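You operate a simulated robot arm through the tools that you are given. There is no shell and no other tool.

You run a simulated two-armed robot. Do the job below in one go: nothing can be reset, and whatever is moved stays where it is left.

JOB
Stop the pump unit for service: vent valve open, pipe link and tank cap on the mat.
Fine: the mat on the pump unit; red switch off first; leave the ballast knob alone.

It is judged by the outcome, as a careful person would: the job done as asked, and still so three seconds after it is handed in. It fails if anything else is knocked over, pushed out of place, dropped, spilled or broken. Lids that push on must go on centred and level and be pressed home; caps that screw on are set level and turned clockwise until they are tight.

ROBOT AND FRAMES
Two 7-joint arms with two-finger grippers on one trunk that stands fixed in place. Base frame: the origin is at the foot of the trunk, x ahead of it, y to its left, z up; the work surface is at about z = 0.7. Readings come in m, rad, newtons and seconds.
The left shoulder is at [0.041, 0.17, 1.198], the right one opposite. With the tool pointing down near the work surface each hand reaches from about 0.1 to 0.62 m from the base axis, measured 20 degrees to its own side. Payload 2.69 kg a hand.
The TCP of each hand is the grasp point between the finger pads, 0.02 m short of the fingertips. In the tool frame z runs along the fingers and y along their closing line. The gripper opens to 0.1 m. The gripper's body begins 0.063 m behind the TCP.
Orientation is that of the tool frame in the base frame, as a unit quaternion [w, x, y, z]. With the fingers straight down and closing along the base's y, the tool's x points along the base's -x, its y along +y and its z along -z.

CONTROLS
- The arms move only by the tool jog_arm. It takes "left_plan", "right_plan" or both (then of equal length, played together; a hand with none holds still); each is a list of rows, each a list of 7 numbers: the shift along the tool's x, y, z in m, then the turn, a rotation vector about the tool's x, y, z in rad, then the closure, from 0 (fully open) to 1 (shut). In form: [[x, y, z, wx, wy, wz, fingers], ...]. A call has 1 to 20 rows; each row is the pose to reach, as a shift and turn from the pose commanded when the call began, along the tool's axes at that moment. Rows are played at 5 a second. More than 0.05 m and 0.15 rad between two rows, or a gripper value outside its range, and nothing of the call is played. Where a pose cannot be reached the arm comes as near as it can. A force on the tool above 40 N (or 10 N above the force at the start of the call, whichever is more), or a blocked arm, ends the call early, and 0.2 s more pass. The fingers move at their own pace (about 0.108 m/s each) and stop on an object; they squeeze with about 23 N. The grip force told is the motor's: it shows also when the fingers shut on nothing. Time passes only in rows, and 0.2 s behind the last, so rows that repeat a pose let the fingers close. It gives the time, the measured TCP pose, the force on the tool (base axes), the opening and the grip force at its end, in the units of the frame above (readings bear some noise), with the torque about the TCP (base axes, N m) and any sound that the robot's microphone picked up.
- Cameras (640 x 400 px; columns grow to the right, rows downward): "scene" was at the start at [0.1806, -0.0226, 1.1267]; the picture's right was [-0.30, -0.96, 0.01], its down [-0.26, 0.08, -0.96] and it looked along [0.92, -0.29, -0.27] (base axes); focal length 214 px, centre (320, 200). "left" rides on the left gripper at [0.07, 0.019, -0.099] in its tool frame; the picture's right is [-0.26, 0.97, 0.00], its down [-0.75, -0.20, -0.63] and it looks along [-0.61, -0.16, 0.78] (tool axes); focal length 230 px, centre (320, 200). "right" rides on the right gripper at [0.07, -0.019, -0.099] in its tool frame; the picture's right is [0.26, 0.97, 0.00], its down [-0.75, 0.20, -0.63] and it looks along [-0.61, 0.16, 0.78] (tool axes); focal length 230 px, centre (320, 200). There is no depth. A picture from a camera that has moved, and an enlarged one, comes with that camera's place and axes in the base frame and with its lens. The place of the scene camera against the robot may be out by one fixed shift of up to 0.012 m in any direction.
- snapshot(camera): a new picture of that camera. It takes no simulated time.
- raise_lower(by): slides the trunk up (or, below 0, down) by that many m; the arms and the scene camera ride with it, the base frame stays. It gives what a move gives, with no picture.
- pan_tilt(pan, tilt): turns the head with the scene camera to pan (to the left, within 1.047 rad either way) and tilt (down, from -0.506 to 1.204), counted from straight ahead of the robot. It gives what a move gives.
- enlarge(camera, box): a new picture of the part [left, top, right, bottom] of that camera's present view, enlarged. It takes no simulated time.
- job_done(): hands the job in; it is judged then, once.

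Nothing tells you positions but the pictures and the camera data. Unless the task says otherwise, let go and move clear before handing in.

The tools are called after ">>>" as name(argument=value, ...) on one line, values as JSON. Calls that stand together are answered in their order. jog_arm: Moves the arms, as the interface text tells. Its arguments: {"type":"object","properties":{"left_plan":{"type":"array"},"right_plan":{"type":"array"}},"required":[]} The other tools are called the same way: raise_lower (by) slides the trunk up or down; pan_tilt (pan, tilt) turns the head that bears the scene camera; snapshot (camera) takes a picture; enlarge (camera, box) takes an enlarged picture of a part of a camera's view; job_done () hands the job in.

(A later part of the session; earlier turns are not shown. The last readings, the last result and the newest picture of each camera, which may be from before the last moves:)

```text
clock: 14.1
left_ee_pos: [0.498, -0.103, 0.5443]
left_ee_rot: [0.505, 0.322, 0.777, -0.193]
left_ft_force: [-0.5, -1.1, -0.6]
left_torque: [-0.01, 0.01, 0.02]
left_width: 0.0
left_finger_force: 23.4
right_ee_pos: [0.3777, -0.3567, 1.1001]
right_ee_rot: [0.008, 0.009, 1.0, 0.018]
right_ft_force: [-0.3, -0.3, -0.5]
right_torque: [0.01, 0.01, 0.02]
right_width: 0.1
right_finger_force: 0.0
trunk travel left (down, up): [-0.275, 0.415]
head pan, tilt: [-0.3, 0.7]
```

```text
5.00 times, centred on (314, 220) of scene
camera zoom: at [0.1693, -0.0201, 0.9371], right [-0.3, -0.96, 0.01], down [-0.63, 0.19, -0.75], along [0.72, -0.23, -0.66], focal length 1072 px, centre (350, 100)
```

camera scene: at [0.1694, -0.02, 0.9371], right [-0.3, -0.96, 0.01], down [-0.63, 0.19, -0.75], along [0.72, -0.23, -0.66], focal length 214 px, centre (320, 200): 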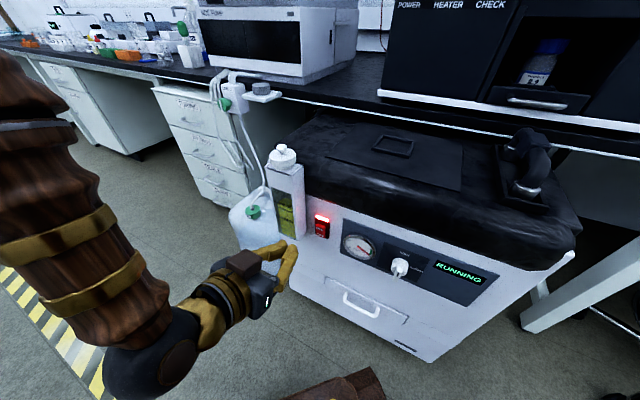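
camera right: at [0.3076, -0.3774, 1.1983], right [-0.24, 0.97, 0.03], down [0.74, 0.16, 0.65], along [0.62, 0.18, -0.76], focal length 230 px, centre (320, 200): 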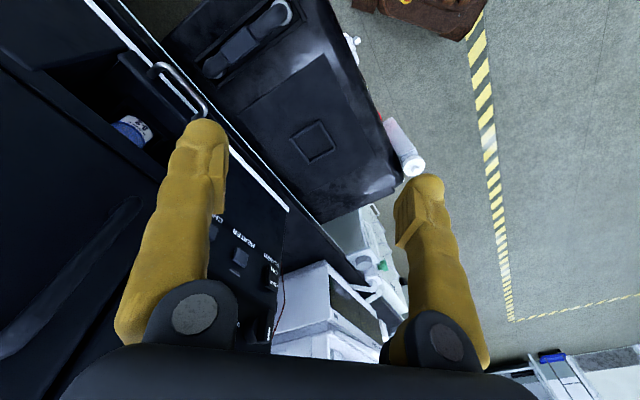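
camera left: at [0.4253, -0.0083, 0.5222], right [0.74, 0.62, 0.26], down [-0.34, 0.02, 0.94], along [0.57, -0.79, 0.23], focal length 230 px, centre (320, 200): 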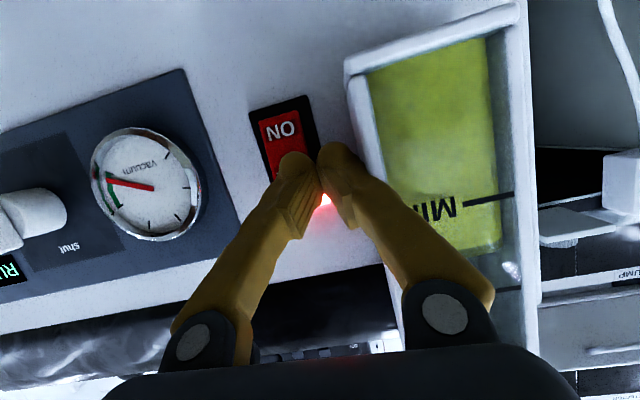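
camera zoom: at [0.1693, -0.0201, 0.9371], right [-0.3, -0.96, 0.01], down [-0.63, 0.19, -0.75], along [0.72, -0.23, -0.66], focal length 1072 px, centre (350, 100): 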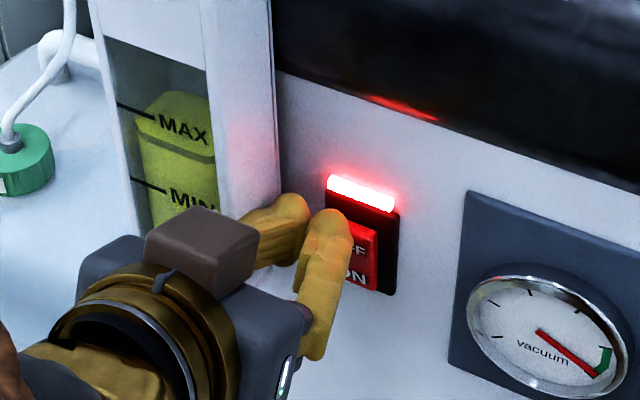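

The arm ran off to the left by about 1.5 cm, apparently near a reach limit, without touching the switch. I'll back off, lower the trunk further for better reach, and try again.

>>> jog_arm(left_plan=[[0.0, -0.0012, -0.01, 0, 0, 0, 1], [0.0, -0.0012, -0.04, 0, 0, 0, 1], [0.0, -0.0012, -0.07, 0, 0, 0, 1], [0.0, -0.0012, -0.1, 0, 0, 0, 1]])

>>> snapshot(camera="scene")

```text
clock: 15.1
left_ee_pos: [0.4177, -0.0581, 0.5875]
left_ee_rot: [0.501, 0.328, 0.774, -0.205]
left_ft_force: [0.1, -0.1, 0.6]
left_torque: [0.0, -0.01, 0.02]
left_width: 0.0001
left_finger_force: 22.7
right_ee_pos: [0.378, -0.3568, 1.0986]
right_ee_rot: [0.008, 0.009, 1.0, 0.017]
right_ft_force: [0.1, 0.1, -0.3]
right_torque: [-0.02, 0.01, 0.04]
right_width: 0.0999
right_finger_force: 0.1
trunk travel left (down, up): [-0.275, 0.415]
head pan, tilt: [-0.3, 0.7]
```

```text
taken
camera scene: at [0.1692, -0.0201, 0.9371], right [-0.3, -0.96, 0.01], down [-0.63, 0.19, -0.75], along [0.72, -0.23, -0.66], focal length 214 px, centre (320, 200)
```

scene: 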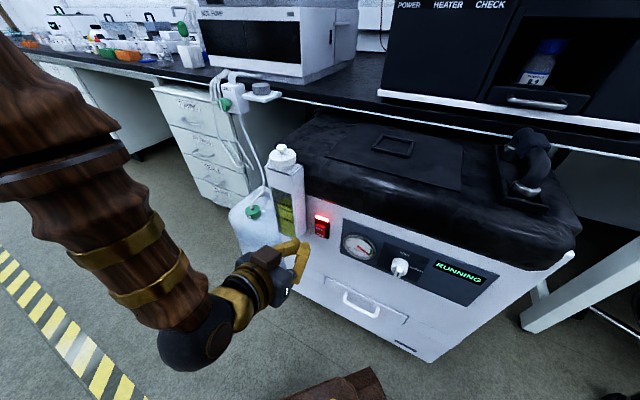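

Before lowering further I'll check where the right elbow is relative to the pump.

>>> pan_tilt(pan=-0.7, tilt=0.5)

>>> snapshot(camera="scene")

>>> pan_tilt(pan=-1.0, tilt=0.1)

>>> snapshot(camera="scene")

>>> snapshot(camera="right")

```text
clock: 16.0
left_ee_pos: [0.4178, -0.057, 0.5851]
left_ee_rot: [0.501, 0.328, 0.774, -0.204]
left_ft_force: [-0.1, -0.1, -0.7]
left_torque: [-0.01, -0.01, 0.0]
left_width: 0.0001
left_finger_force: 23.4
right_ee_pos: [0.3785, -0.3554, 1.0987]
right_ee_rot: [0.009, 0.008, 1.0, 0.017]
right_ft_force: [0.6, 0.3, -0.6]
right_torque: [0.04, 0.0, -0.01]
right_width: 0.0999
right_finger_force: 0.1
trunk travel left (down, up): [-0.275, 0.415]
head pan, tilt: [-0.7, 0.499]
```

```text
taken
camera scene: at [0.1581, -0.0535, 0.9549], right [-0.64, -0.77, 0.01], down [-0.38, 0.31, -0.87], along [0.66, -0.56, -0.49], focal length 214 px, centre (320, 200)
```

scene: 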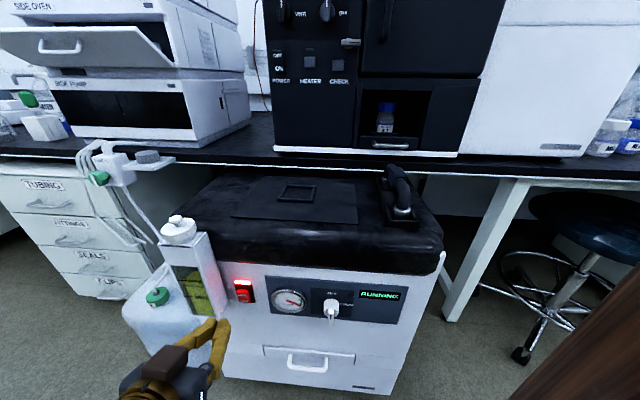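

```text
clock: 16.9
left_ee_pos: [0.4179, -0.0565, 0.5854]
left_ee_rot: [0.501, 0.328, 0.774, -0.204]
left_ft_force: [-0.3, 0.0, -0.2]
left_torque: [0.0, -0.02, 0.0]
left_width: 0.0001
left_finger_force: 22.8
right_ee_pos: [0.378, -0.3558, 1.0971]
right_ee_rot: [0.009, 0.008, 1.0, 0.018]
right_ft_force: [0.2, 0.0, -0.1]
right_torque: [-0.02, 0.0, -0.01]
right_width: 0.1001
right_finger_force: 0.1
trunk travel left (down, up): [-0.275, 0.415]
head pan, tilt: [-1.0, 0.099]
```

```text
taken
camera scene: at [0.1388, -0.0724, 0.9923], right [-0.84, -0.54, 0.01], down [-0.07, 0.08, -0.99], along [0.54, -0.84, -0.11], focal length 214 px, centre (320, 200)
```

scene: 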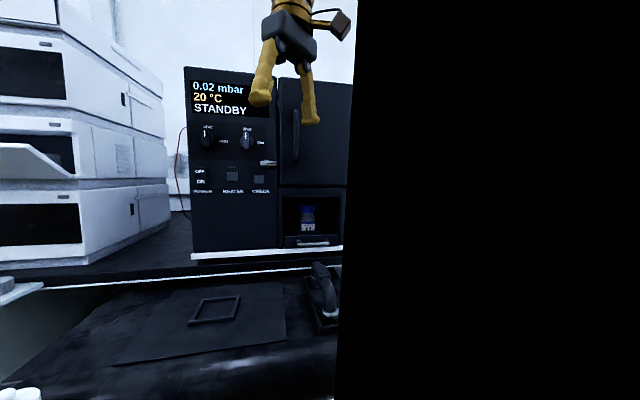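

```text
taken
camera right: at [0.3077, -0.3774, 1.1981], right [-0.24, 0.97, 0.03], down [0.74, 0.16, 0.65], along [0.62, 0.18, -0.76], focal length 230 px, centre (320, 200)
```

right: 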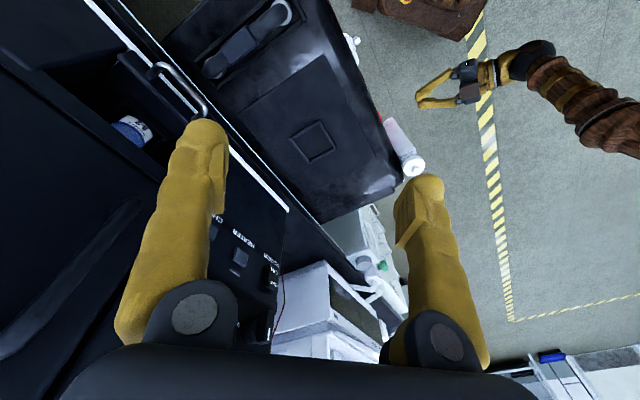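

The right elbow is back and to the side, away from the pump. I'll lower the trunk another 0.12 m.

>>> pan_tilt(pan=-0.5, tilt=0.6)

>>> raise_lower(by=-0.12)

>>> snapshot(camera="scene")

>>> snapshot(camera="left")

>>> snapshot(camera="right")

```text
clock: 17.8
left_ee_pos: [0.4177, -0.0576, 0.587]
left_ee_rot: [0.501, 0.329, 0.774, -0.205]
left_ft_force: [0.4, 0.0, -0.2]
left_torque: [0.0, -0.01, 0.01]
left_width: 0.0
left_finger_force: 23.1
right_ee_pos: [0.3771, -0.3556, 1.0987]
right_ee_rot: [0.007, 0.008, 1.0, 0.018]
right_ft_force: [-0.5, -0.3, -0.2]
right_torque: [0.03, 0.02, 0.01]
right_width: 0.0999
right_finger_force: 0.0
trunk travel left (down, up): [-0.275, 0.415]
head pan, tilt: [-0.499, 0.6]
```

```text
clock: 19.3
left_ee_pos: [0.4182, -0.0568, 0.4658]
left_ee_rot: [0.501, 0.328, 0.774, -0.205]
left_ft_force: [-0.6, 0.2, 0.6]
left_torque: [0.0, 0.0, 0.03]
left_width: 0.0
left_finger_force: 22.9
right_ee_pos: [0.3795, -0.3553, 0.9793]
right_ee_rot: [0.007, 0.009, 1.0, 0.016]
right_ft_force: [-0.2, 0.4, -0.3]
right_torque: [0.01, -0.02, -0.02]
right_width: 0.1
right_finger_force: 0.0
trunk travel left (down, up): [-0.155, 0.535]
head pan, tilt: [-0.499, 0.6]
```

```text
taken
camera scene: at [0.1637, -0.0373, 0.8259], right [-0.48, -0.88, 0.01], down [-0.51, 0.27, -0.82], along [0.71, -0.4, -0.58], focal length 214 px, centre (320, 200)
```

scene: 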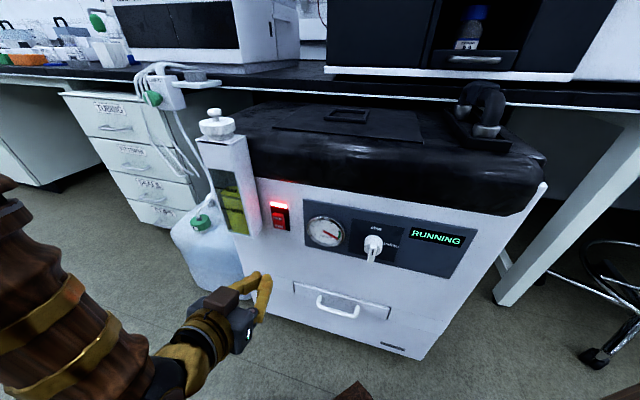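

```text
taken
camera left: at [0.3469, 0.0402, 0.4428], right [0.76, 0.6, 0.25], down [-0.33, 0.04, 0.94], along [0.55, -0.8, 0.23], focal length 230 px, centre (320, 200)
```

left: 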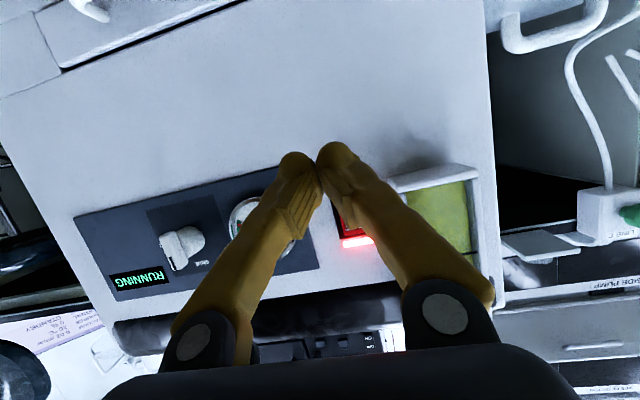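

```text
taken
camera right: at [0.3075, -0.3771, 1.0785], right [-0.24, 0.97, 0.03], down [0.74, 0.17, 0.65], along [0.62, 0.18, -0.76], focal length 230 px, centre (320, 200)
```

right: 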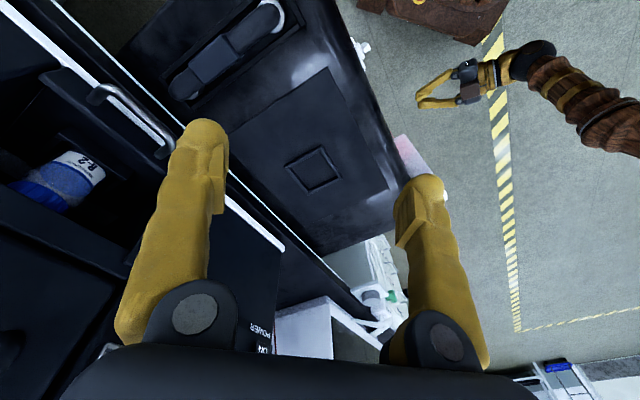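

Now the arm has more reach. I'll bring the closed fingertips back up to 2.5 cm in front of the OFF half.

>>> jog_arm(left_plan=[[-0.0312, 0.0015, 0.0072, 0, 0, 0, 1], [-0.0624, 0.003, 0.0144, 0, 0, 0, 1], [-0.0936, 0.0045, 0.0216, 0, 0, 0, 1], [-0.0936, 0.0045, 0.0216, 0, 0, 0, 1]])

>>> snapshot(camera="left")

>>> enlarge(camera="scene", box=[220, 180, 348, 260])

```text
clock: 20.3
left_ee_pos: [0.4634, -0.0946, 0.5417]
left_ee_rot: [0.501, 0.326, 0.775, -0.203]
left_ft_force: [0.0, -1.1, 0.5]
left_torque: [0.02, -0.01, 0.0]
left_width: 0.0
left_finger_force: 22.8
right_ee_pos: [0.3774, -0.3554, 0.9786]
right_ee_rot: [0.009, 0.009, 1.0, 0.016]
right_ft_force: [-0.7, -0.4, -0.4]
right_torque: [0.0, 0.01, -0.01]
right_width: 0.1001
right_finger_force: 0.0
trunk travel left (down, up): [-0.155, 0.535]
head pan, tilt: [-0.499, 0.6]
```

```text
taken
camera left: at [0.3918, 0.0016, 0.5189], right [0.76, 0.6, 0.25], down [-0.33, 0.04, 0.94], along [0.56, -0.8, 0.23], focal length 230 px, centre (320, 200)
```

left: 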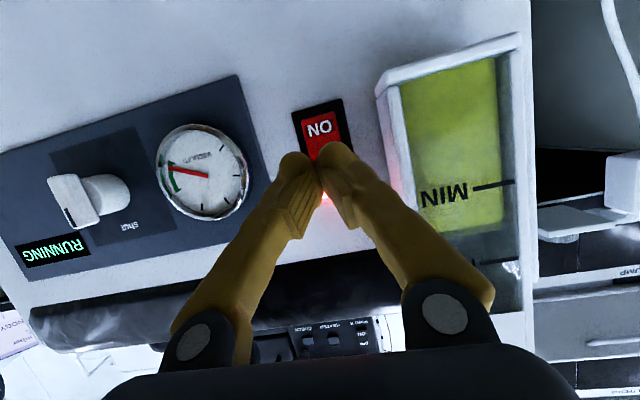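

```text
5.00 times, centred on (284, 220) of scene
camera zoom: at [0.1638, -0.0373, 0.8258], right [-0.48, -0.88, 0.01], down [-0.51, 0.27, -0.82], along [0.71, -0.4, -0.58], focal length 1072 px, centre (500, 100)
```

zoom: 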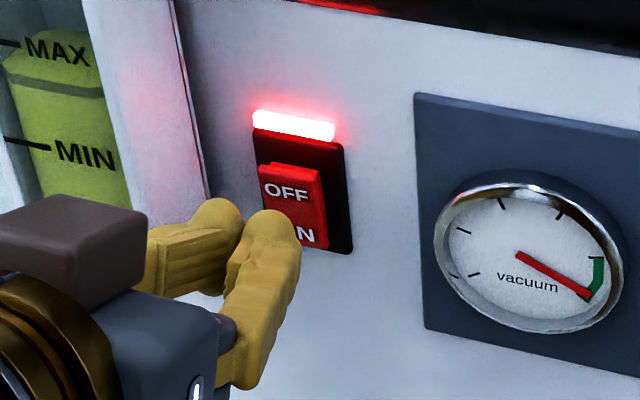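

The tips are aligned with the OFF half within a few mm. I'll creep forward half-way first to check that the arm tracks straight this time.

>>> jog_arm(left_plan=[[-0.0033, -0.002, 0.0073, 0, 0, 0, 1], [-0.0058, -0.0018, 0.0127, 0, 0, 0, 1], [-0.0058, -0.0018, 0.0127, 0, 0, 0, 1]])

>>> snapshot(camera="left")

```text
clock: 21.1
left_ee_pos: [0.4748, -0.1033, 0.5422]
left_ee_rot: [0.503, 0.322, 0.776, -0.201]
left_ft_force: [0.0, -0.3, -0.5]
left_torque: [0.02, -0.02, 0.04]
left_width: 0.0
left_finger_force: 23.0
right_ee_pos: [0.3785, -0.3561, 0.9789]
right_ee_rot: [0.008, 0.009, 1.0, 0.017]
right_ft_force: [0.1, 0.4, -0.1]
right_torque: [0.03, 0.02, 0.01]
right_width: 0.1002
right_finger_force: 0.0
trunk travel left (down, up): [-0.155, 0.535]
head pan, tilt: [-0.499, 0.6]
```

```text
taken
camera left: at [0.4025, -0.0061, 0.5195], right [0.75, 0.61, 0.25], down [-0.34, 0.04, 0.94], along [0.57, -0.79, 0.23], focal length 230 px, centre (320, 200)
```

left: 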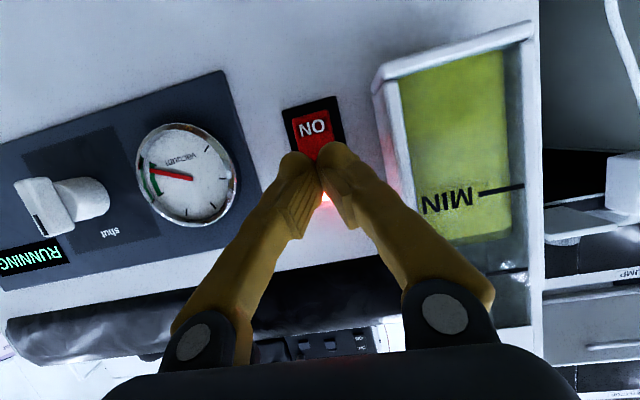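

The arm yields in yaw again (wrist limit), so I'll back off 2 cm and relax the hand's yaw by about 15° toward straight ahead.

>>> jog_arm(left_plan=[[0.0083, -0.0004, -0.0182, 0, 0, 0, 1], [0.0083, -0.0004, -0.0182, -0.118, 0.0015, -0.0535, 1], [0.0083, -0.0004, -0.0182, -0.237, 0.003, -0.107, 1], [0.0083, -0.0004, -0.0182, -0.237, 0.003, -0.107, 1]])

>>> snapshot(camera="left")

>>> enlarge(camera="scene", box=[220, 180, 348, 260])

```text
clock: 22.1
left_ee_pos: [0.4609, -0.0856, 0.541]
left_ee_rot: [0.525, 0.217, 0.812, -0.132]
left_ft_force: [0.4, -0.1, -0.5]
left_torque: [-0.03, 0.02, -0.01]
left_width: 0.0
left_finger_force: 23.0
right_ee_pos: [0.3781, -0.356, 0.9786]
right_ee_rot: [0.007, 0.009, 1.0, 0.017]
right_ft_force: [0.1, 0.7, 0.2]
right_torque: [0.01, -0.03, -0.04]
right_width: 0.1
right_finger_force: 0.1
trunk travel left (down, up): [-0.155, 0.535]
head pan, tilt: [-0.499, 0.6]
```

```text
taken
camera left: at [0.3655, -0.0116, 0.5184], right [0.57, 0.79, 0.25], down [-0.33, -0.06, 0.94], along [0.75, -0.62, 0.23], focal length 230 px, centre (320, 200)
```

left: 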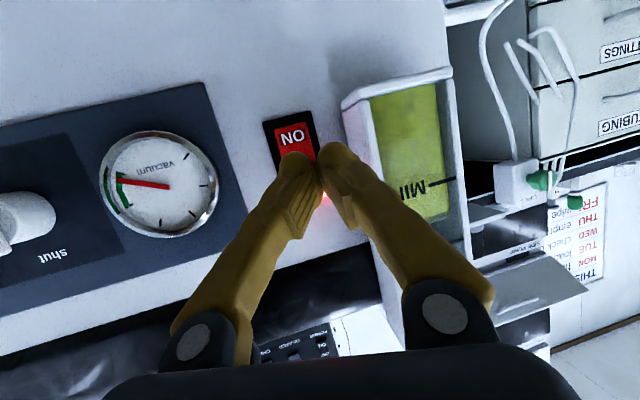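

```text
5.00 times, centred on (284, 220) of scene
camera zoom: at [0.1638, -0.0373, 0.8258], right [-0.48, -0.88, 0.01], down [-0.51, 0.27, -0.82], along [0.71, -0.39, -0.58], focal length 1072 px, centre (500, 100)
```

zoom: 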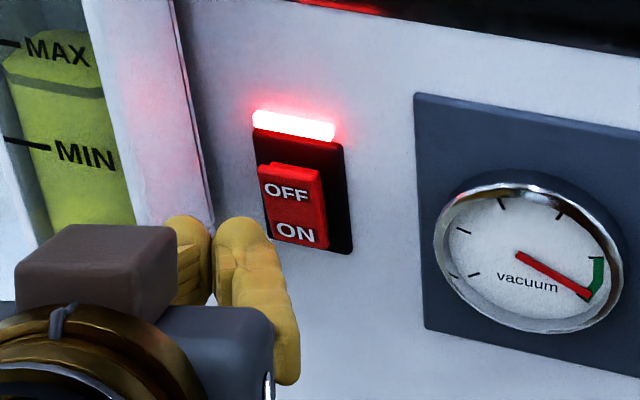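

Still about 1 cm left of the rocker. I'll shift sideways to the right and see how the arm follows.

>>> jog_arm(left_plan=[[0.0005, -0.0058, -0.0014, 0, 0, 0, 1], [0.0011, -0.0116, -0.0029, 0, 0, 0, 1], [0.0011, -0.0116, -0.0029, 0, 0, 0, 1], [0.0011, -0.0116, -0.0029, 0, 0, 0, 1]])

>>> snapshot(camera="left")

```text
clock: 23.1
left_ee_pos: [0.4546, -0.0943, 0.5434]
left_ee_rot: [0.526, 0.217, 0.811, -0.134]
left_ft_force: [-0.5, 1.1, 0.2]
left_torque: [-0.02, 0.03, -0.01]
left_width: 0.0004
left_finger_force: 22.2
right_ee_pos: [0.3786, -0.3559, 0.9795]
right_ee_rot: [0.009, 0.009, 1.0, 0.017]
right_ft_force: [0.1, -0.7, 0.7]
right_torque: [-0.02, -0.01, 0.02]
right_width: 0.1001
right_finger_force: 0.1
trunk travel left (down, up): [-0.155, 0.535]
head pan, tilt: [-0.499, 0.6]
```

```text
taken
camera left: at [0.3587, -0.0212, 0.5199], right [0.57, 0.79, 0.25], down [-0.33, -0.05, 0.94], along [0.75, -0.62, 0.23], focal length 230 px, centre (320, 200)
```

left: 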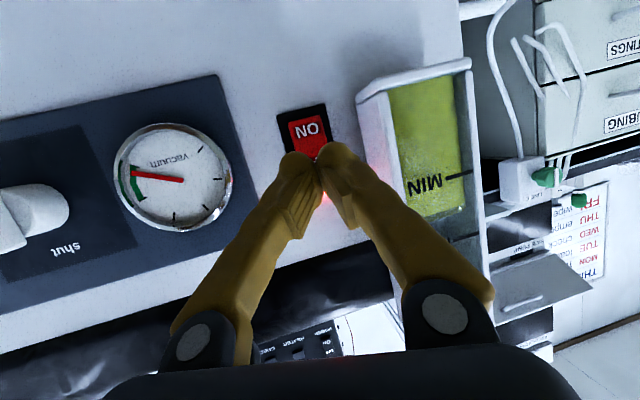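

It tracks well at this yaw. Now I'll creep forward along the face normal by 1.8 cm and check.

>>> jog_arm(left_plan=[[-0.0036, -0.0023, 0.0079, 0, 0, 0, 1], [-0.0072, -0.0047, 0.0158, 0, 0, 0, 1], [-0.0072, -0.0047, 0.0158, 0, 0, 0, 1]])

>>> enlarge(camera="left", box=[240, 80, 400, 180])

>>> enlarge(camera="scene", box=[220, 180, 348, 260])

```text
clock: 23.9
left_ee_pos: [0.4654, -0.1051, 0.5426]
left_ee_rot: [0.525, 0.217, 0.813, -0.132]
left_ft_force: [0.2, -0.2, -0.2]
left_torque: [-0.01, 0.0, 0.03]
left_width: 0.0
left_finger_force: 23.5
right_ee_pos: [0.3788, -0.3563, 0.9789]
right_ee_rot: [0.007, 0.009, 1.0, 0.016]
right_ft_force: [0.2, 0.1, 0.2]
right_torque: [-0.01, 0.0, 0.02]
right_width: 0.1
right_finger_force: 0.1
trunk travel left (down, up): [-0.155, 0.535]
head pan, tilt: [-0.499, 0.6]
```

```text
4.00 times, centred on (320, 130) of left
camera zoom: at [0.3704, -0.0321, 0.5197], right [0.57, 0.79, 0.25], down [-0.33, -0.05, 0.94], along [0.75, -0.62, 0.23], focal length 920 px, centre (320, 480)
```

zoom: 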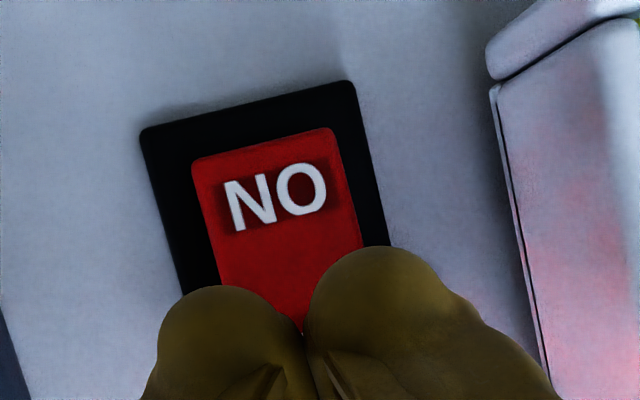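

```text
5.00 times, centred on (284, 220) of scene
camera zoom: at [0.1638, -0.0373, 0.8258], right [-0.48, -0.88, 0.01], down [-0.51, 0.27, -0.82], along [0.71, -0.4, -0.58], focal length 1072 px, centre (500, 100)
```

zoom: 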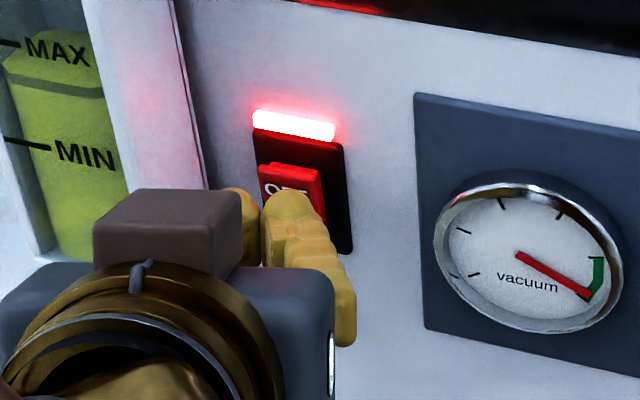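

Alignment is good. Now I press the OFF half in with small steps.

>>> jog_arm(left_plan=[[-0.0032, -0.0021, 0.007, 0, 0, 0, 1], [-0.0056, -0.0036, 0.0123, 0, 0, 0, 1], [-0.008, -0.0052, 0.0175, 0, 0, 0, 1], [-0.0105, -0.0067, 0.0228, 0, 0, 0, 1], [-0.0105, -0.0067, 0.0228, 0, 0, 0, 1]])

>>> snapshot(camera="scene")

>>> enlarge(camera="scene", box=[220, 180, 348, 260])

```text
clock: 25.1
left_ee_pos: [0.4832, -0.1244, 0.5433]
left_ee_rot: [0.526, 0.218, 0.811, -0.133]
left_ft_force: [-6.9, 4.4, 9.1]
left_torque: [-0.12, -0.12, -0.08]
left_width: 0.0002
left_finger_force: 23.3
right_ee_pos: [0.3783, -0.3551, 0.979]
right_ee_rot: [0.009, 0.008, 1.0, 0.017]
right_ft_force: [0.4, -0.4, 0.6]
right_torque: [0.0, 0.03, -0.04]
right_width: 0.1001
right_finger_force: 0.1
trunk travel left (down, up): [-0.155, 0.535]
head pan, tilt: [-0.499, 0.6]
```

```text
taken
camera scene: at [0.1631, -0.037, 0.8261], right [-0.48, -0.88, 0.01], down [-0.51, 0.27, -0.82], along [0.72, -0.4, -0.58], focal length 214 px, centre (320, 200)
```

scene: 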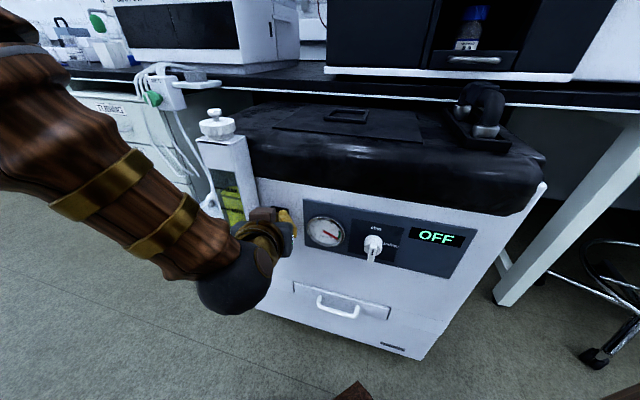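

```text
5.00 times, centred on (284, 220) of scene
camera zoom: at [0.1631, -0.037, 0.8261], right [-0.48, -0.88, 0.01], down [-0.51, 0.27, -0.82], along [0.72, -0.4, -0.58], focal length 1072 px, centre (500, 100)
```

zoom: 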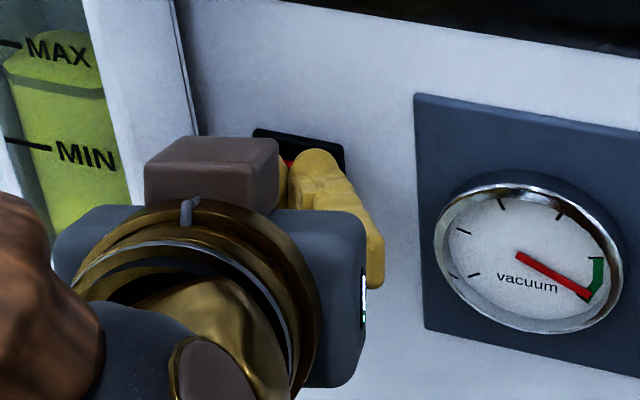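

The display now reads OFF and the lamp is out. I'll withdraw the left hand straight back from the switch.

>>> jog_arm(left_plan=[[0.008, 0.0052, -0.0175, 0, 0, 0, 1], [0.0241, 0.0155, -0.0526, 0, 0, 0, 1], [0.0402, 0.0259, -0.0877, 0, 0, 0, 1], [0.0563, 0.0363, -0.1228, 0, 0, 0, 1]])

>>> snapshot(camera="scene")

>>> enlarge(camera="scene", box=[220, 180, 480, 300])

```text
clock: 26.1
left_ee_pos: [0.3792, -0.0338, 0.5442]
left_ee_rot: [0.523, 0.227, 0.81, -0.139]
left_ft_force: [0.0, 0.4, 0.1]
left_torque: [-0.02, 0.04, 0.01]
left_width: 0.0001
left_finger_force: 23.0
right_ee_pos: [0.3786, -0.3567, 0.9782]
right_ee_rot: [0.008, 0.009, 1.0, 0.017]
right_ft_force: [0.0, -0.8, -0.1]
right_torque: [-0.01, 0.01, 0.04]
right_width: 0.1001
right_finger_force: 0.1
trunk travel left (down, up): [-0.155, 0.535]
head pan, tilt: [-0.499, 0.6]
```

```text
taken
camera scene: at [0.1638, -0.0373, 0.8258], right [-0.48, -0.88, 0.01], down [-0.51, 0.27, -0.82], along [0.71, -0.4, -0.58], focal length 214 px, centre (320, 200)
```

scene: 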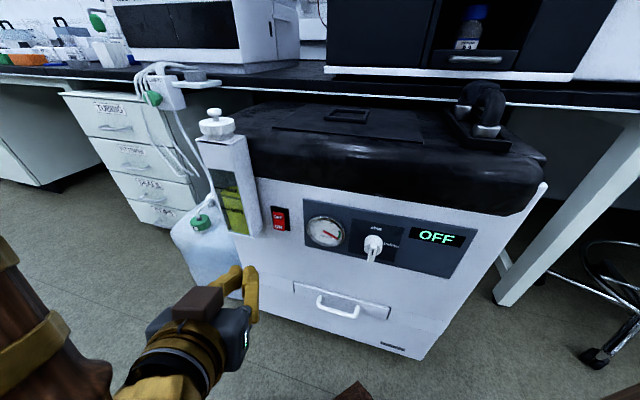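

```text
2.46 times, centred on (350, 240) of scene
camera zoom: at [0.1638, -0.0373, 0.8258], right [-0.48, -0.88, 0.01], down [-0.51, 0.27, -0.82], along [0.71, -0.4, -0.58], focal length 528 px, centre (246, 102)
```

zoom: 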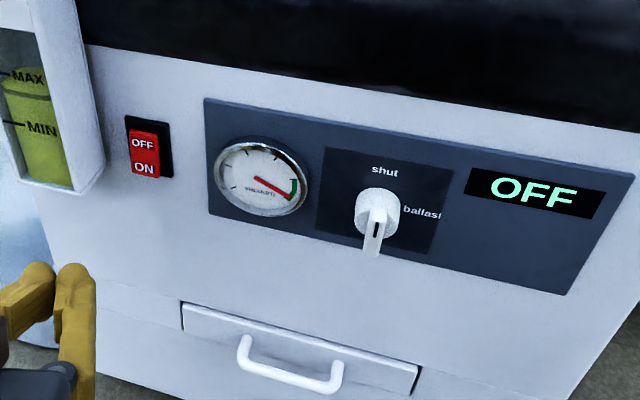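

The switch is off. Next I'll park the left hand out to the left, and raise the trunk so the right hand can work at the vent knob.

>>> jog_arm(left_plan=[[0.0115, 0.0305, -0.0244, 0, 0, 0, 1], [0.0231, 0.061, -0.0488, 0, 0, 0, 1], [0.0346, 0.0914, -0.0731, 0, 0, 0, 1], [0.0461, 0.1219, -0.0975, 0, 0, 0, 1]])

>>> raise_lower(by=0.12)

>>> snapshot(camera="scene")

```text
clock: 27.1
left_ee_pos: [0.3497, 0.127, 0.5424]
left_ee_rot: [0.523, 0.225, 0.811, -0.138]
left_ft_force: [0.2, 0.6, 0.6]
left_torque: [0.01, -0.04, 0.0]
left_width: 0.0002
left_finger_force: 22.7
right_ee_pos: [0.3774, -0.3563, 0.9798]
right_ee_rot: [0.009, 0.009, 1.0, 0.016]
right_ft_force: [-0.8, -0.1, 1.1]
right_torque: [0.03, 0.0, 0.01]
right_width: 0.1002
right_finger_force: 0.0
trunk travel left (down, up): [-0.155, 0.535]
head pan, tilt: [-0.499, 0.6]
```

```text
clock: 28.6
left_ee_pos: [0.3503, 0.1268, 0.6627]
left_ee_rot: [0.523, 0.225, 0.81, -0.138]
left_ft_force: [0.5, -0.6, -0.6]
left_torque: [-0.03, 0.0, -0.02]
left_width: 0.0
left_finger_force: 23.0
right_ee_pos: [0.3784, -0.3557, 1.0984]
right_ee_rot: [0.008, 0.008, 1.0, 0.018]
right_ft_force: [-0.4, 0.6, 0.0]
right_torque: [0.01, 0.02, -0.03]
right_width: 0.1
right_finger_force: 0.1
trunk travel left (down, up): [-0.275, 0.415]
head pan, tilt: [-0.499, 0.6]
```

```text
taken
camera scene: at [0.1659, -0.0373, 0.9456], right [-0.48, -0.88, 0.01], down [-0.51, 0.27, -0.82], along [0.71, -0.4, -0.58], focal length 214 px, centre (320, 200)
```

scene: 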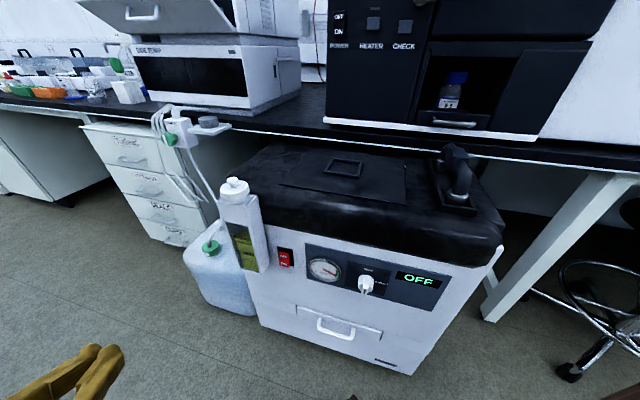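

Now the right hand: yaw to match the oven face, with the fingers set to about 4 cm opening so they will clear the gas knob.

>>> jog_arm(right_plan=[[0, 0, 0, 0, 0, 0.14, 0.6], [0, 0, 0, 0, 0, 0.28, 0.6], [0, 0, 0, 0, 0, 0.42, 0.6], [0, 0, 0, 0, 0, 0.56, 0.6], [0, 0, 0, 0, 0, 0.7, 0.6], [0, 0, 0, 0, 0, 0.78, 0.6]])

```text
clock: 30.0
left_ee_pos: [0.3505, 0.1262, 0.6642]
left_ee_rot: [0.523, 0.225, 0.81, -0.138]
left_ft_force: [-0.2, 0.3, 0.7]
left_torque: [0.0, -0.01, 0.02]
left_width: 0.0002
left_finger_force: 23.0
right_ee_pos: [0.3799, -0.3547, 1.1004]
right_ee_rot: [0.003, 0.385, 0.923, 0.021]
right_ft_force: [-0.1, 0.0, 0.1]
right_torque: [0.01, 0.03, 0.0]
right_width: 0.04
right_finger_force: 0.0
trunk travel left (down, up): [-0.275, 0.415]
head pan, tilt: [-0.499, 0.6]
```

Now I'll pitch the right tool up to horizontal while moving to a stand-off point about 14 cm in front of the vent knob.

>>> jog_arm(right_plan=[[-0.0023, 0.0147, 0.0022, 0, -0.131, 0, 0.6], [-0.0046, 0.0293, 0.0045, 0, -0.262, 0, 0.6], [-0.007, 0.044, 0.0067, 0, -0.393, 0, 0.6], [-0.0093, 0.0587, 0.009, 0, -0.524, 0, 0.6], [-0.0116, 0.0733, 0.0112, 0, -0.654, 0, 0.6], [-0.0139, 0.088, 0.0135, 0, -0.785, 0, 0.6], [-0.0162, 0.1027, 0.0157, 0, -0.916, 0, 0.6], [-0.0185, 0.1173, 0.0179, 0, -1.047, 0, 0.6], [-0.0209, 0.132, 0.0202, 0, -1.178, 0, 0.6], [-0.0232, 0.1467, 0.0224, 0, -1.309, 0, 0.6], [-0.0255, 0.1613, 0.0247, 0, -1.44, 0, 0.6], [-0.0278, 0.176, 0.0269, 0, -1.565, 0, 0.6]])

>>> snapshot(camera="right")

>>> snapshot(camera="scene")

```text
clock: 32.6
left_ee_pos: [0.3497, 0.1267, 0.6629]
left_ee_rot: [0.523, 0.225, 0.81, -0.138]
left_ft_force: [0.4, 0.5, -0.3]
left_torque: [-0.03, 0.05, 0.0]
left_width: 0.0
left_finger_force: 22.5
right_ee_pos: [0.5241, -0.2504, 1.0788]
right_ee_rot: [0.653, 0.287, 0.65, -0.261]
right_ft_force: [-0.8, -0.9, -0.1]
right_torque: [0.03, -0.02, 0.0]
right_width: 0.0401
right_finger_force: 0.1
right hand out of reach, approached as far as the arm can: row 1, 2, 3, 4, 5, 6, 7
trunk travel left (down, up): [-0.275, 0.415]
head pan, tilt: [-0.499, 0.6]
```

```text
taken
camera right: at [0.4429, -0.1899, 1.0113], right [0.69, 0.69, -0.22], down [-0.31, 0.56, 0.76], along [0.65, -0.46, 0.61], focal length 230 px, centre (320, 200)
```

right: 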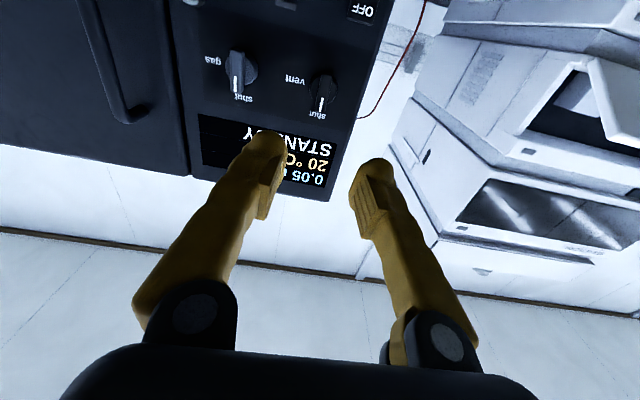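

```text
taken
camera scene: at [0.1661, -0.0371, 0.9457], right [-0.48, -0.88, 0.01], down [-0.51, 0.27, -0.82], along [0.71, -0.4, -0.58], focal length 214 px, centre (320, 200)
```

scene: 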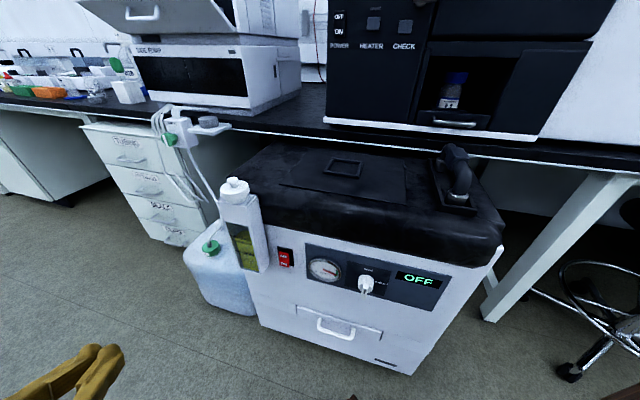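

The right hand is now horizontal in front of the panel (pressure already drifting up to 0.05 mbar). I'll enlarge to locate the vent knob precisely.

>>> enlarge(camera="right", box=[200, 30, 392, 150])

>>> pan_tilt(pan=-0.6, tilt=0.0)

>>> snapshot(camera="scene")

>>> enlarge(camera="scene", box=[240, 90, 400, 190])

```text
3.33 times, centred on (296, 90) of right
camera zoom: at [0.4429, -0.1899, 1.0113], right [0.69, 0.69, -0.22], down [-0.31, 0.56, 0.76], along [0.65, -0.46, 0.61], focal length 767 px, centre (400, 567)
```

zoom: 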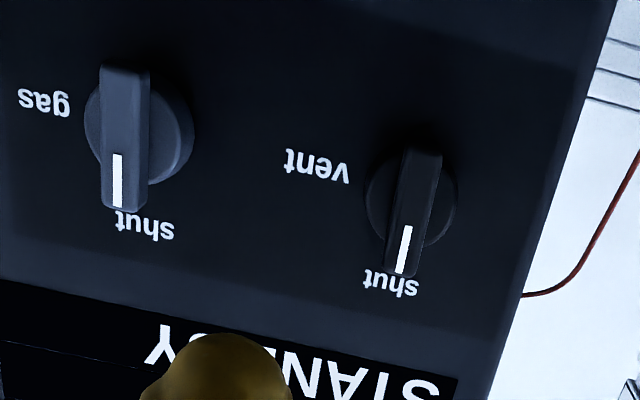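

```text
clock: 33.6
left_ee_pos: [0.3501, 0.1263, 0.6631]
left_ee_rot: [0.524, 0.225, 0.81, -0.138]
left_ft_force: [0.2, 0.9, -0.1]
left_torque: [-0.01, 0.02, -0.01]
left_width: 0.0
left_finger_force: 23.0
right_ee_pos: [0.5246, -0.2517, 1.077]
right_ee_rot: [0.651, 0.286, 0.653, -0.262]
right_ft_force: [0.4, -0.1, 0.7]
right_torque: [-0.01, 0.0, -0.01]
right_width: 0.0399
right_finger_force: 0.1
trunk travel left (down, up): [-0.275, 0.415]
head pan, tilt: [-0.6, 0.0]
```

```text
taken
camera scene: at [0.1635, -0.0458, 1.0009], right [-0.56, -0.83, 0.01], down [-0.02, 0.0, -1.0], along [0.82, -0.56, -0.02], focal length 214 px, centre (320, 200)
```

scene: 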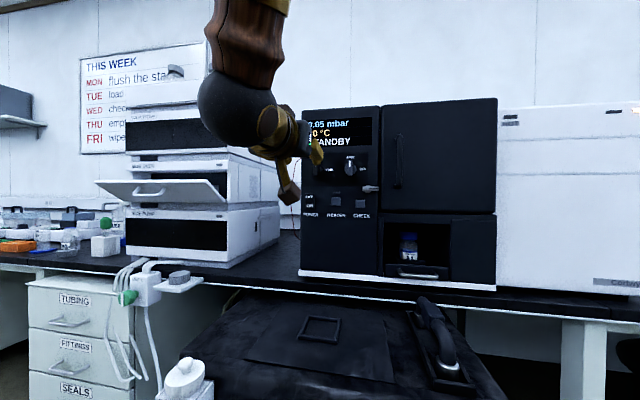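

```text
4.00 times, centred on (320, 140) of scene
camera zoom: at [0.1635, -0.0458, 1.0009], right [-0.56, -0.83, 0.01], down [-0.02, 0.0, -1.0], along [0.82, -0.56, -0.02], focal length 858 px, centre (320, 440)
```

zoom: 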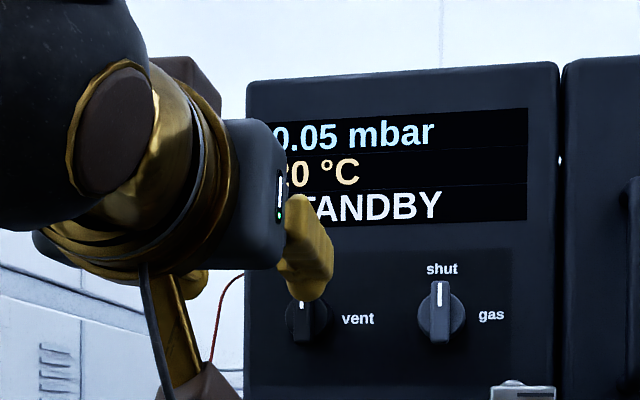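

The hand is nearly aligned with the vent knob (about (0.640,-0.367,1.072)). I'll advance 8 cm with a small roll correction and re-measure.

>>> jog_arm(right_plan=[[0.001, 0, 0.02, 0, 0, -0.01, 0.6], [0.002, 0, 0.04, 0, 0, -0.02, 0.6], [0.003, 0, 0.06, 0, 0, -0.03, 0.6], [0.004, 0, 0.08, 0, 0, -0.036, 0.6], [0.004, 0, 0.08, 0, 0, -0.036, 0.6]])

>>> snapshot(camera="right")

>>> enlarge(camera="scene", box=[260, 110, 388, 190])

```text
clock: 34.8
left_ee_pos: [0.3492, 0.1284, 0.6624]
left_ee_rot: [0.524, 0.225, 0.81, -0.138]
left_ft_force: [-0.3, -0.1, 0.0]
left_torque: [0.01, 0.02, -0.03]
left_width: 0.0001
left_finger_force: 23.1
right_ee_pos: [0.5799, -0.3117, 1.0759]
right_ee_rot: [0.648, 0.281, 0.654, -0.272]
right_ft_force: [0.9, 0.7, -0.5]
right_torque: [-0.01, -0.01, -0.02]
right_width: 0.0399
right_finger_force: 0.0
trunk travel left (down, up): [-0.275, 0.415]
head pan, tilt: [-0.6, 0.0]
```

```text
taken
camera right: at [0.4988, -0.2525, 1.0105], right [0.69, 0.68, -0.25], down [-0.29, 0.58, 0.76], along [0.66, -0.45, 0.6], focal length 230 px, centre (320, 200)
```

right: 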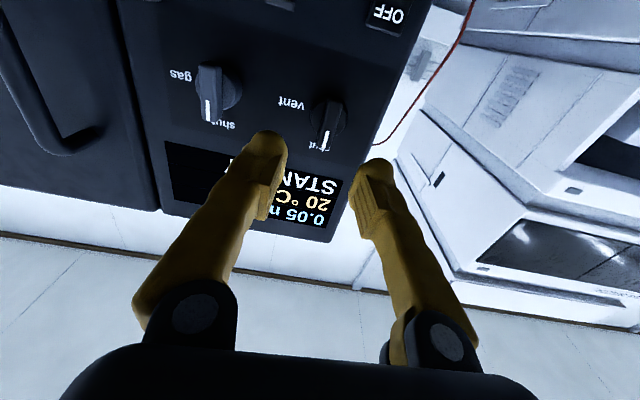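

```text
5.00 times, centred on (324, 150) of scene
camera zoom: at [0.1634, -0.0458, 1.001], right [-0.56, -0.83, 0.01], down [-0.02, 0.0, -1.0], along [0.82, -0.56, -0.01], focal length 1072 px, centre (300, 450)
```

zoom: 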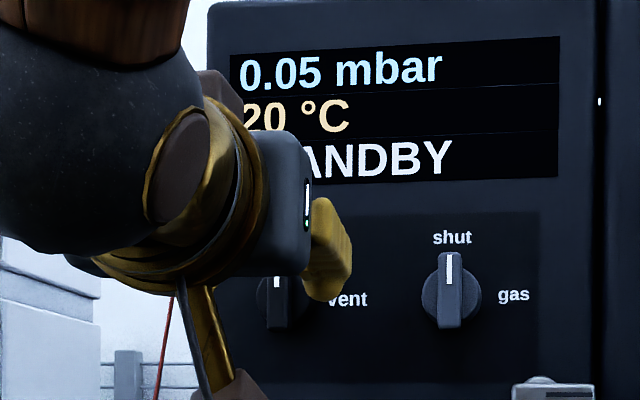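

I'll enlarge to measure the remaining offset between the tool axis and the knob.

>>> enlarge(camera="right", box=[256, 70, 384, 150])

```text
5.00 times, centred on (320, 110) of right
camera zoom: at [0.4988, -0.2525, 1.0105], right [0.69, 0.68, -0.25], down [-0.29, 0.58, 0.76], along [0.66, -0.45, 0.6], focal length 1150 px, centre (320, 650)
```

zoom: 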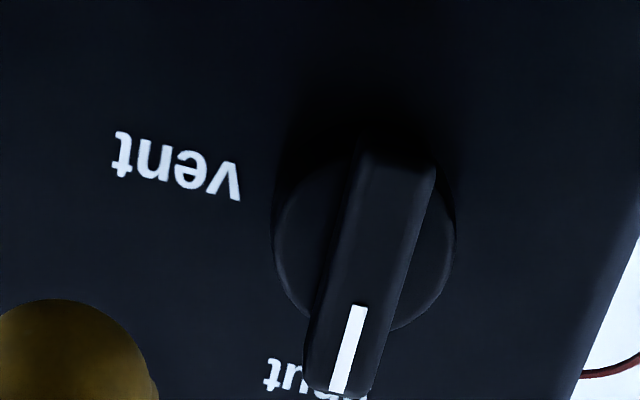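

The knob sits about 7 mm to the tool's +y side and 9 cm ahead. I'll correct laterally and advance 5.5 cm, then check again.

>>> jog_arm(right_plan=[[0.001, 0.0038, 0.018, 0, 0, 0, 0.6], [0.003, 0.0075, 0.036, 0, 0, 0, 0.6], [0.003, 0.0075, 0.055, 0, 0, 0, 0.6], [0.003, 0.0075, 0.055, 0, 0, 0, 0.6]])

>>> snapshot(camera="right")

>>> enlarge(camera="right", box=[240, 90, 400, 190])

>>> enlarge(camera="scene", box=[260, 110, 388, 190])

```text
clock: 35.8
left_ee_pos: [0.3497, 0.1266, 0.6641]
left_ee_rot: [0.523, 0.225, 0.81, -0.138]
left_ft_force: [0.0, 0.0, 0.3]
left_torque: [-0.02, 0.02, -0.01]
left_width: 0.0
left_finger_force: 22.9
right_ee_pos: [0.624, -0.3432, 1.0711]
right_ee_rot: [0.648, 0.275, 0.655, -0.274]
right_ft_force: [0.2, 0.7, 0.6]
right_torque: [0.0, -0.04, 0.0]
right_width: 0.0395
right_finger_force: 0.0
trunk travel left (down, up): [-0.275, 0.415]
head pan, tilt: [-0.6, 0.0]
```

```text
taken
camera right: at [0.5426, -0.2853, 1.0043], right [0.69, 0.68, -0.26], down [-0.29, 0.59, 0.76], along [0.66, -0.44, 0.6], focal length 230 px, centre (320, 200)
```

right: 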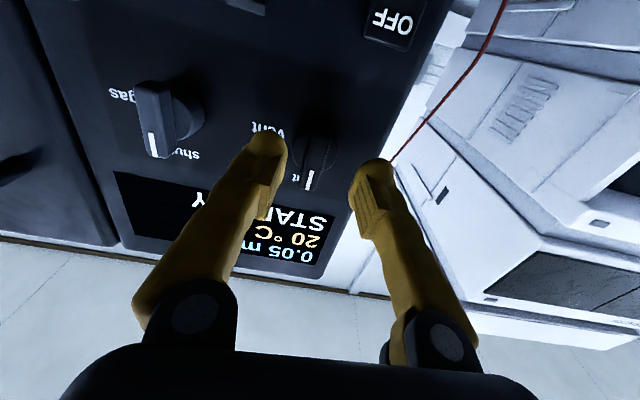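

```text
4.00 times, centred on (320, 140) of right
camera zoom: at [0.5426, -0.2853, 1.0043], right [0.69, 0.68, -0.26], down [-0.29, 0.59, 0.76], along [0.66, -0.44, 0.6], focal length 920 px, centre (320, 440)
```

zoom: 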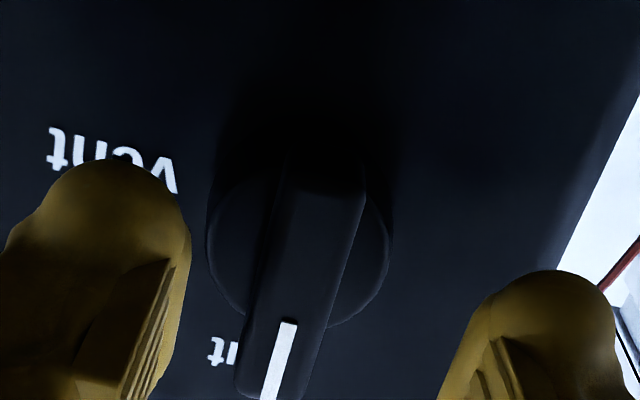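

```text
5.00 times, centred on (324, 150) of scene
camera zoom: at [0.1635, -0.0458, 1.001], right [-0.56, -0.83, 0.01], down [-0.02, 0.0, -1.0], along [0.82, -0.56, -0.01], focal length 1072 px, centre (300, 450)
```

zoom: 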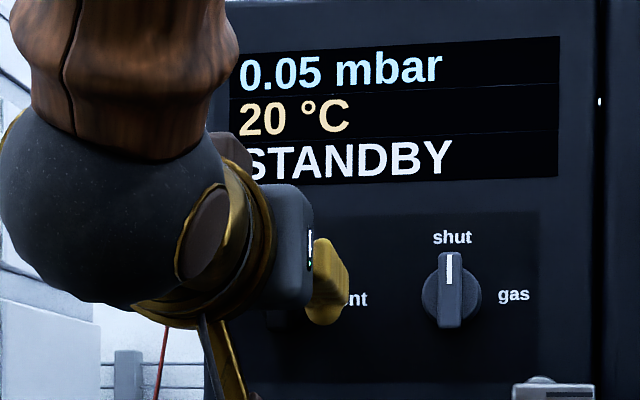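

The triangulation now puts the knob face about 3 cm ahead and 3.5 mm to the other side. I'll correct, advance 2.2 cm so the tips straddle the bar, and close.

>>> jog_arm(right_plan=[[-0.0008, -0.0018, 0.006, 0, 0, 0, 0.6], [-0.0015, -0.0035, 0.012, 0, 0, 0, 0.6], [-0.0015, -0.0035, 0.018, 0, 0, 0, 0.6], [-0.0015, -0.0035, 0.023, 0, 0, 0, 0.6], [-0.0015, -0.0035, 0.023, 0, 0, 0, 0.6]])

>>> snapshot(camera="right")

>>> enlarge(camera="right", box=[240, 110, 400, 210])

```text
clock: 37.0
left_ee_pos: [0.3493, 0.127, 0.6624]
left_ee_rot: [0.524, 0.225, 0.81, -0.138]
left_ft_force: [-0.1, 0.6, -0.3]
left_torque: [0.0, 0.0, -0.03]
left_width: 0.0001
left_finger_force: 23.7
right_ee_pos: [0.6387, -0.3567, 1.07]
right_ee_rot: [0.648, 0.268, 0.657, -0.275]
right_ft_force: [-5.5, 3.7, -0.6]
right_torque: [-0.02, 0.02, -0.11]
right_width: 0.0404
right_finger_force: 0.3
trunk travel left (down, up): [-0.275, 0.415]
head pan, tilt: [-0.6, 0.0]
```

```text
taken
camera right: at [0.5557, -0.2998, 1.0029], right [0.68, 0.68, -0.27], down [-0.29, 0.59, 0.75], along [0.67, -0.44, 0.6], focal length 230 px, centre (320, 200)
```

right: 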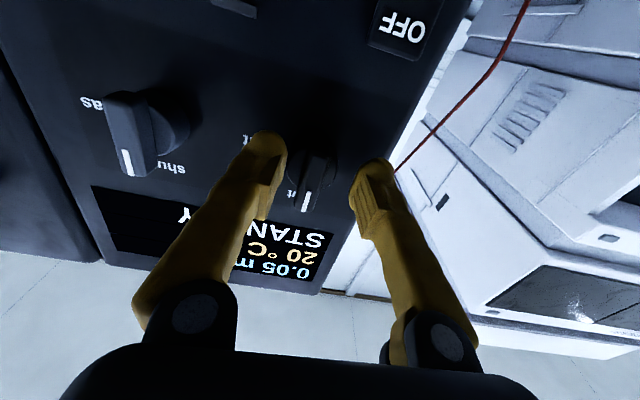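

```text
4.00 times, centred on (320, 160) of right
camera zoom: at [0.5557, -0.2998, 1.0029], right [0.68, 0.68, -0.27], down [-0.29, 0.59, 0.75], along [0.67, -0.44, 0.6], focal length 920 px, centre (320, 360)
```

zoom: 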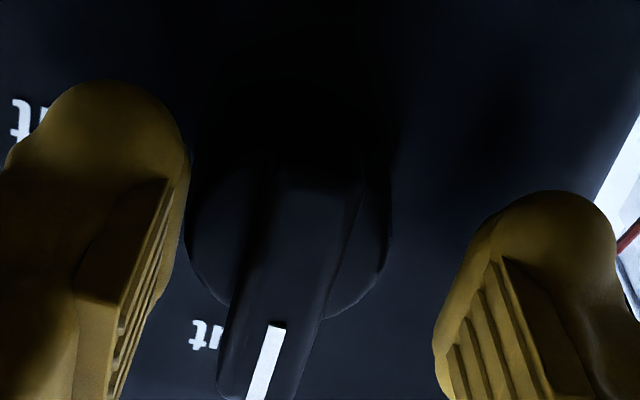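

There's a light 6 N contact: one fingertip is touching the knob's disc, so the depth is right. I'll ease back 4 mm, shift 3 mm toward the knob's centre, and close the fingers on the bar.

>>> jog_arm(right_plan=[[0, 0, -0.005, 0, 0, 0, 0.6], [0, -0.003, -0.005, 0, 0, 0, 0.6], [0, -0.003, -0.005, 0, 0, 0, 0.7], [0, -0.003, -0.005, 0, 0, 0, 0.85], [0, -0.003, -0.005, 0, 0, 0, 1], [0, -0.003, -0.005, 0, 0, 0, 1]])

>>> snapshot(camera="right")

>>> enlarge(camera="right", box=[240, 110, 400, 210])

```text
clock: 38.4
left_ee_pos: [0.3505, 0.1282, 0.6638]
left_ee_rot: [0.523, 0.225, 0.81, -0.138]
left_ft_force: [-1.2, 0.5, 0.7]
left_torque: [-0.03, 0.0, 0.0]
left_width: 0.0
left_finger_force: 23.4
right_ee_pos: [0.6346, -0.3572, 1.0717]
right_ee_rot: [0.648, 0.272, 0.657, -0.274]
right_ft_force: [3.5, 1.0, 0.3]
right_torque: [0.02, -0.15, 0.02]
right_width: 0.0114
right_finger_force: 38.0
trunk travel left (down, up): [-0.275, 0.415]
head pan, tilt: [-0.6, 0.0]
```

```text
taken
camera right: at [0.5508, -0.3005, 1.0044], right [0.69, 0.68, -0.26], down [-0.29, 0.59, 0.76], along [0.67, -0.44, 0.6], focal length 230 px, centre (320, 200)
```

right: 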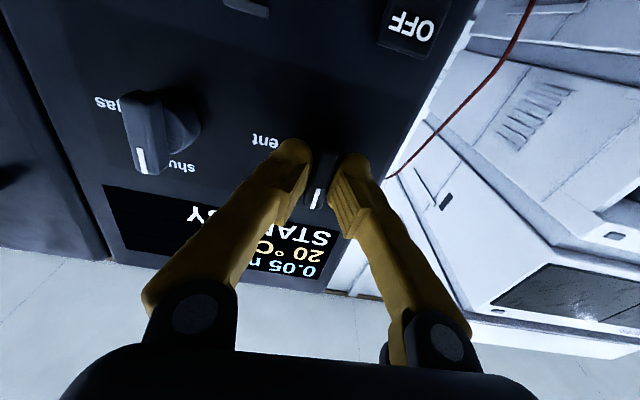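

```text
4.00 times, centred on (320, 160) of right
camera zoom: at [0.5508, -0.3005, 1.0044], right [0.69, 0.68, -0.26], down [-0.29, 0.59, 0.76], along [0.67, -0.44, 0.6], focal length 920 px, centre (320, 360)
```

zoom: 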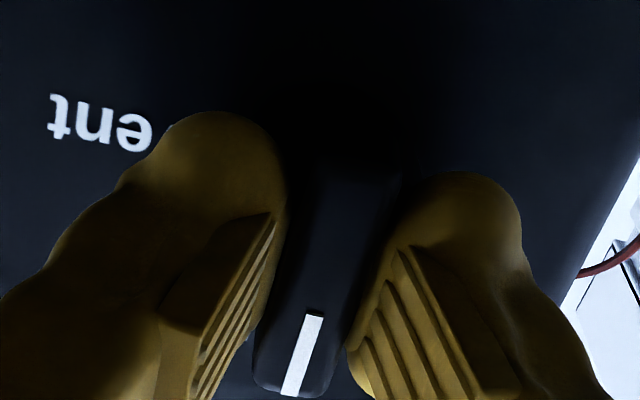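

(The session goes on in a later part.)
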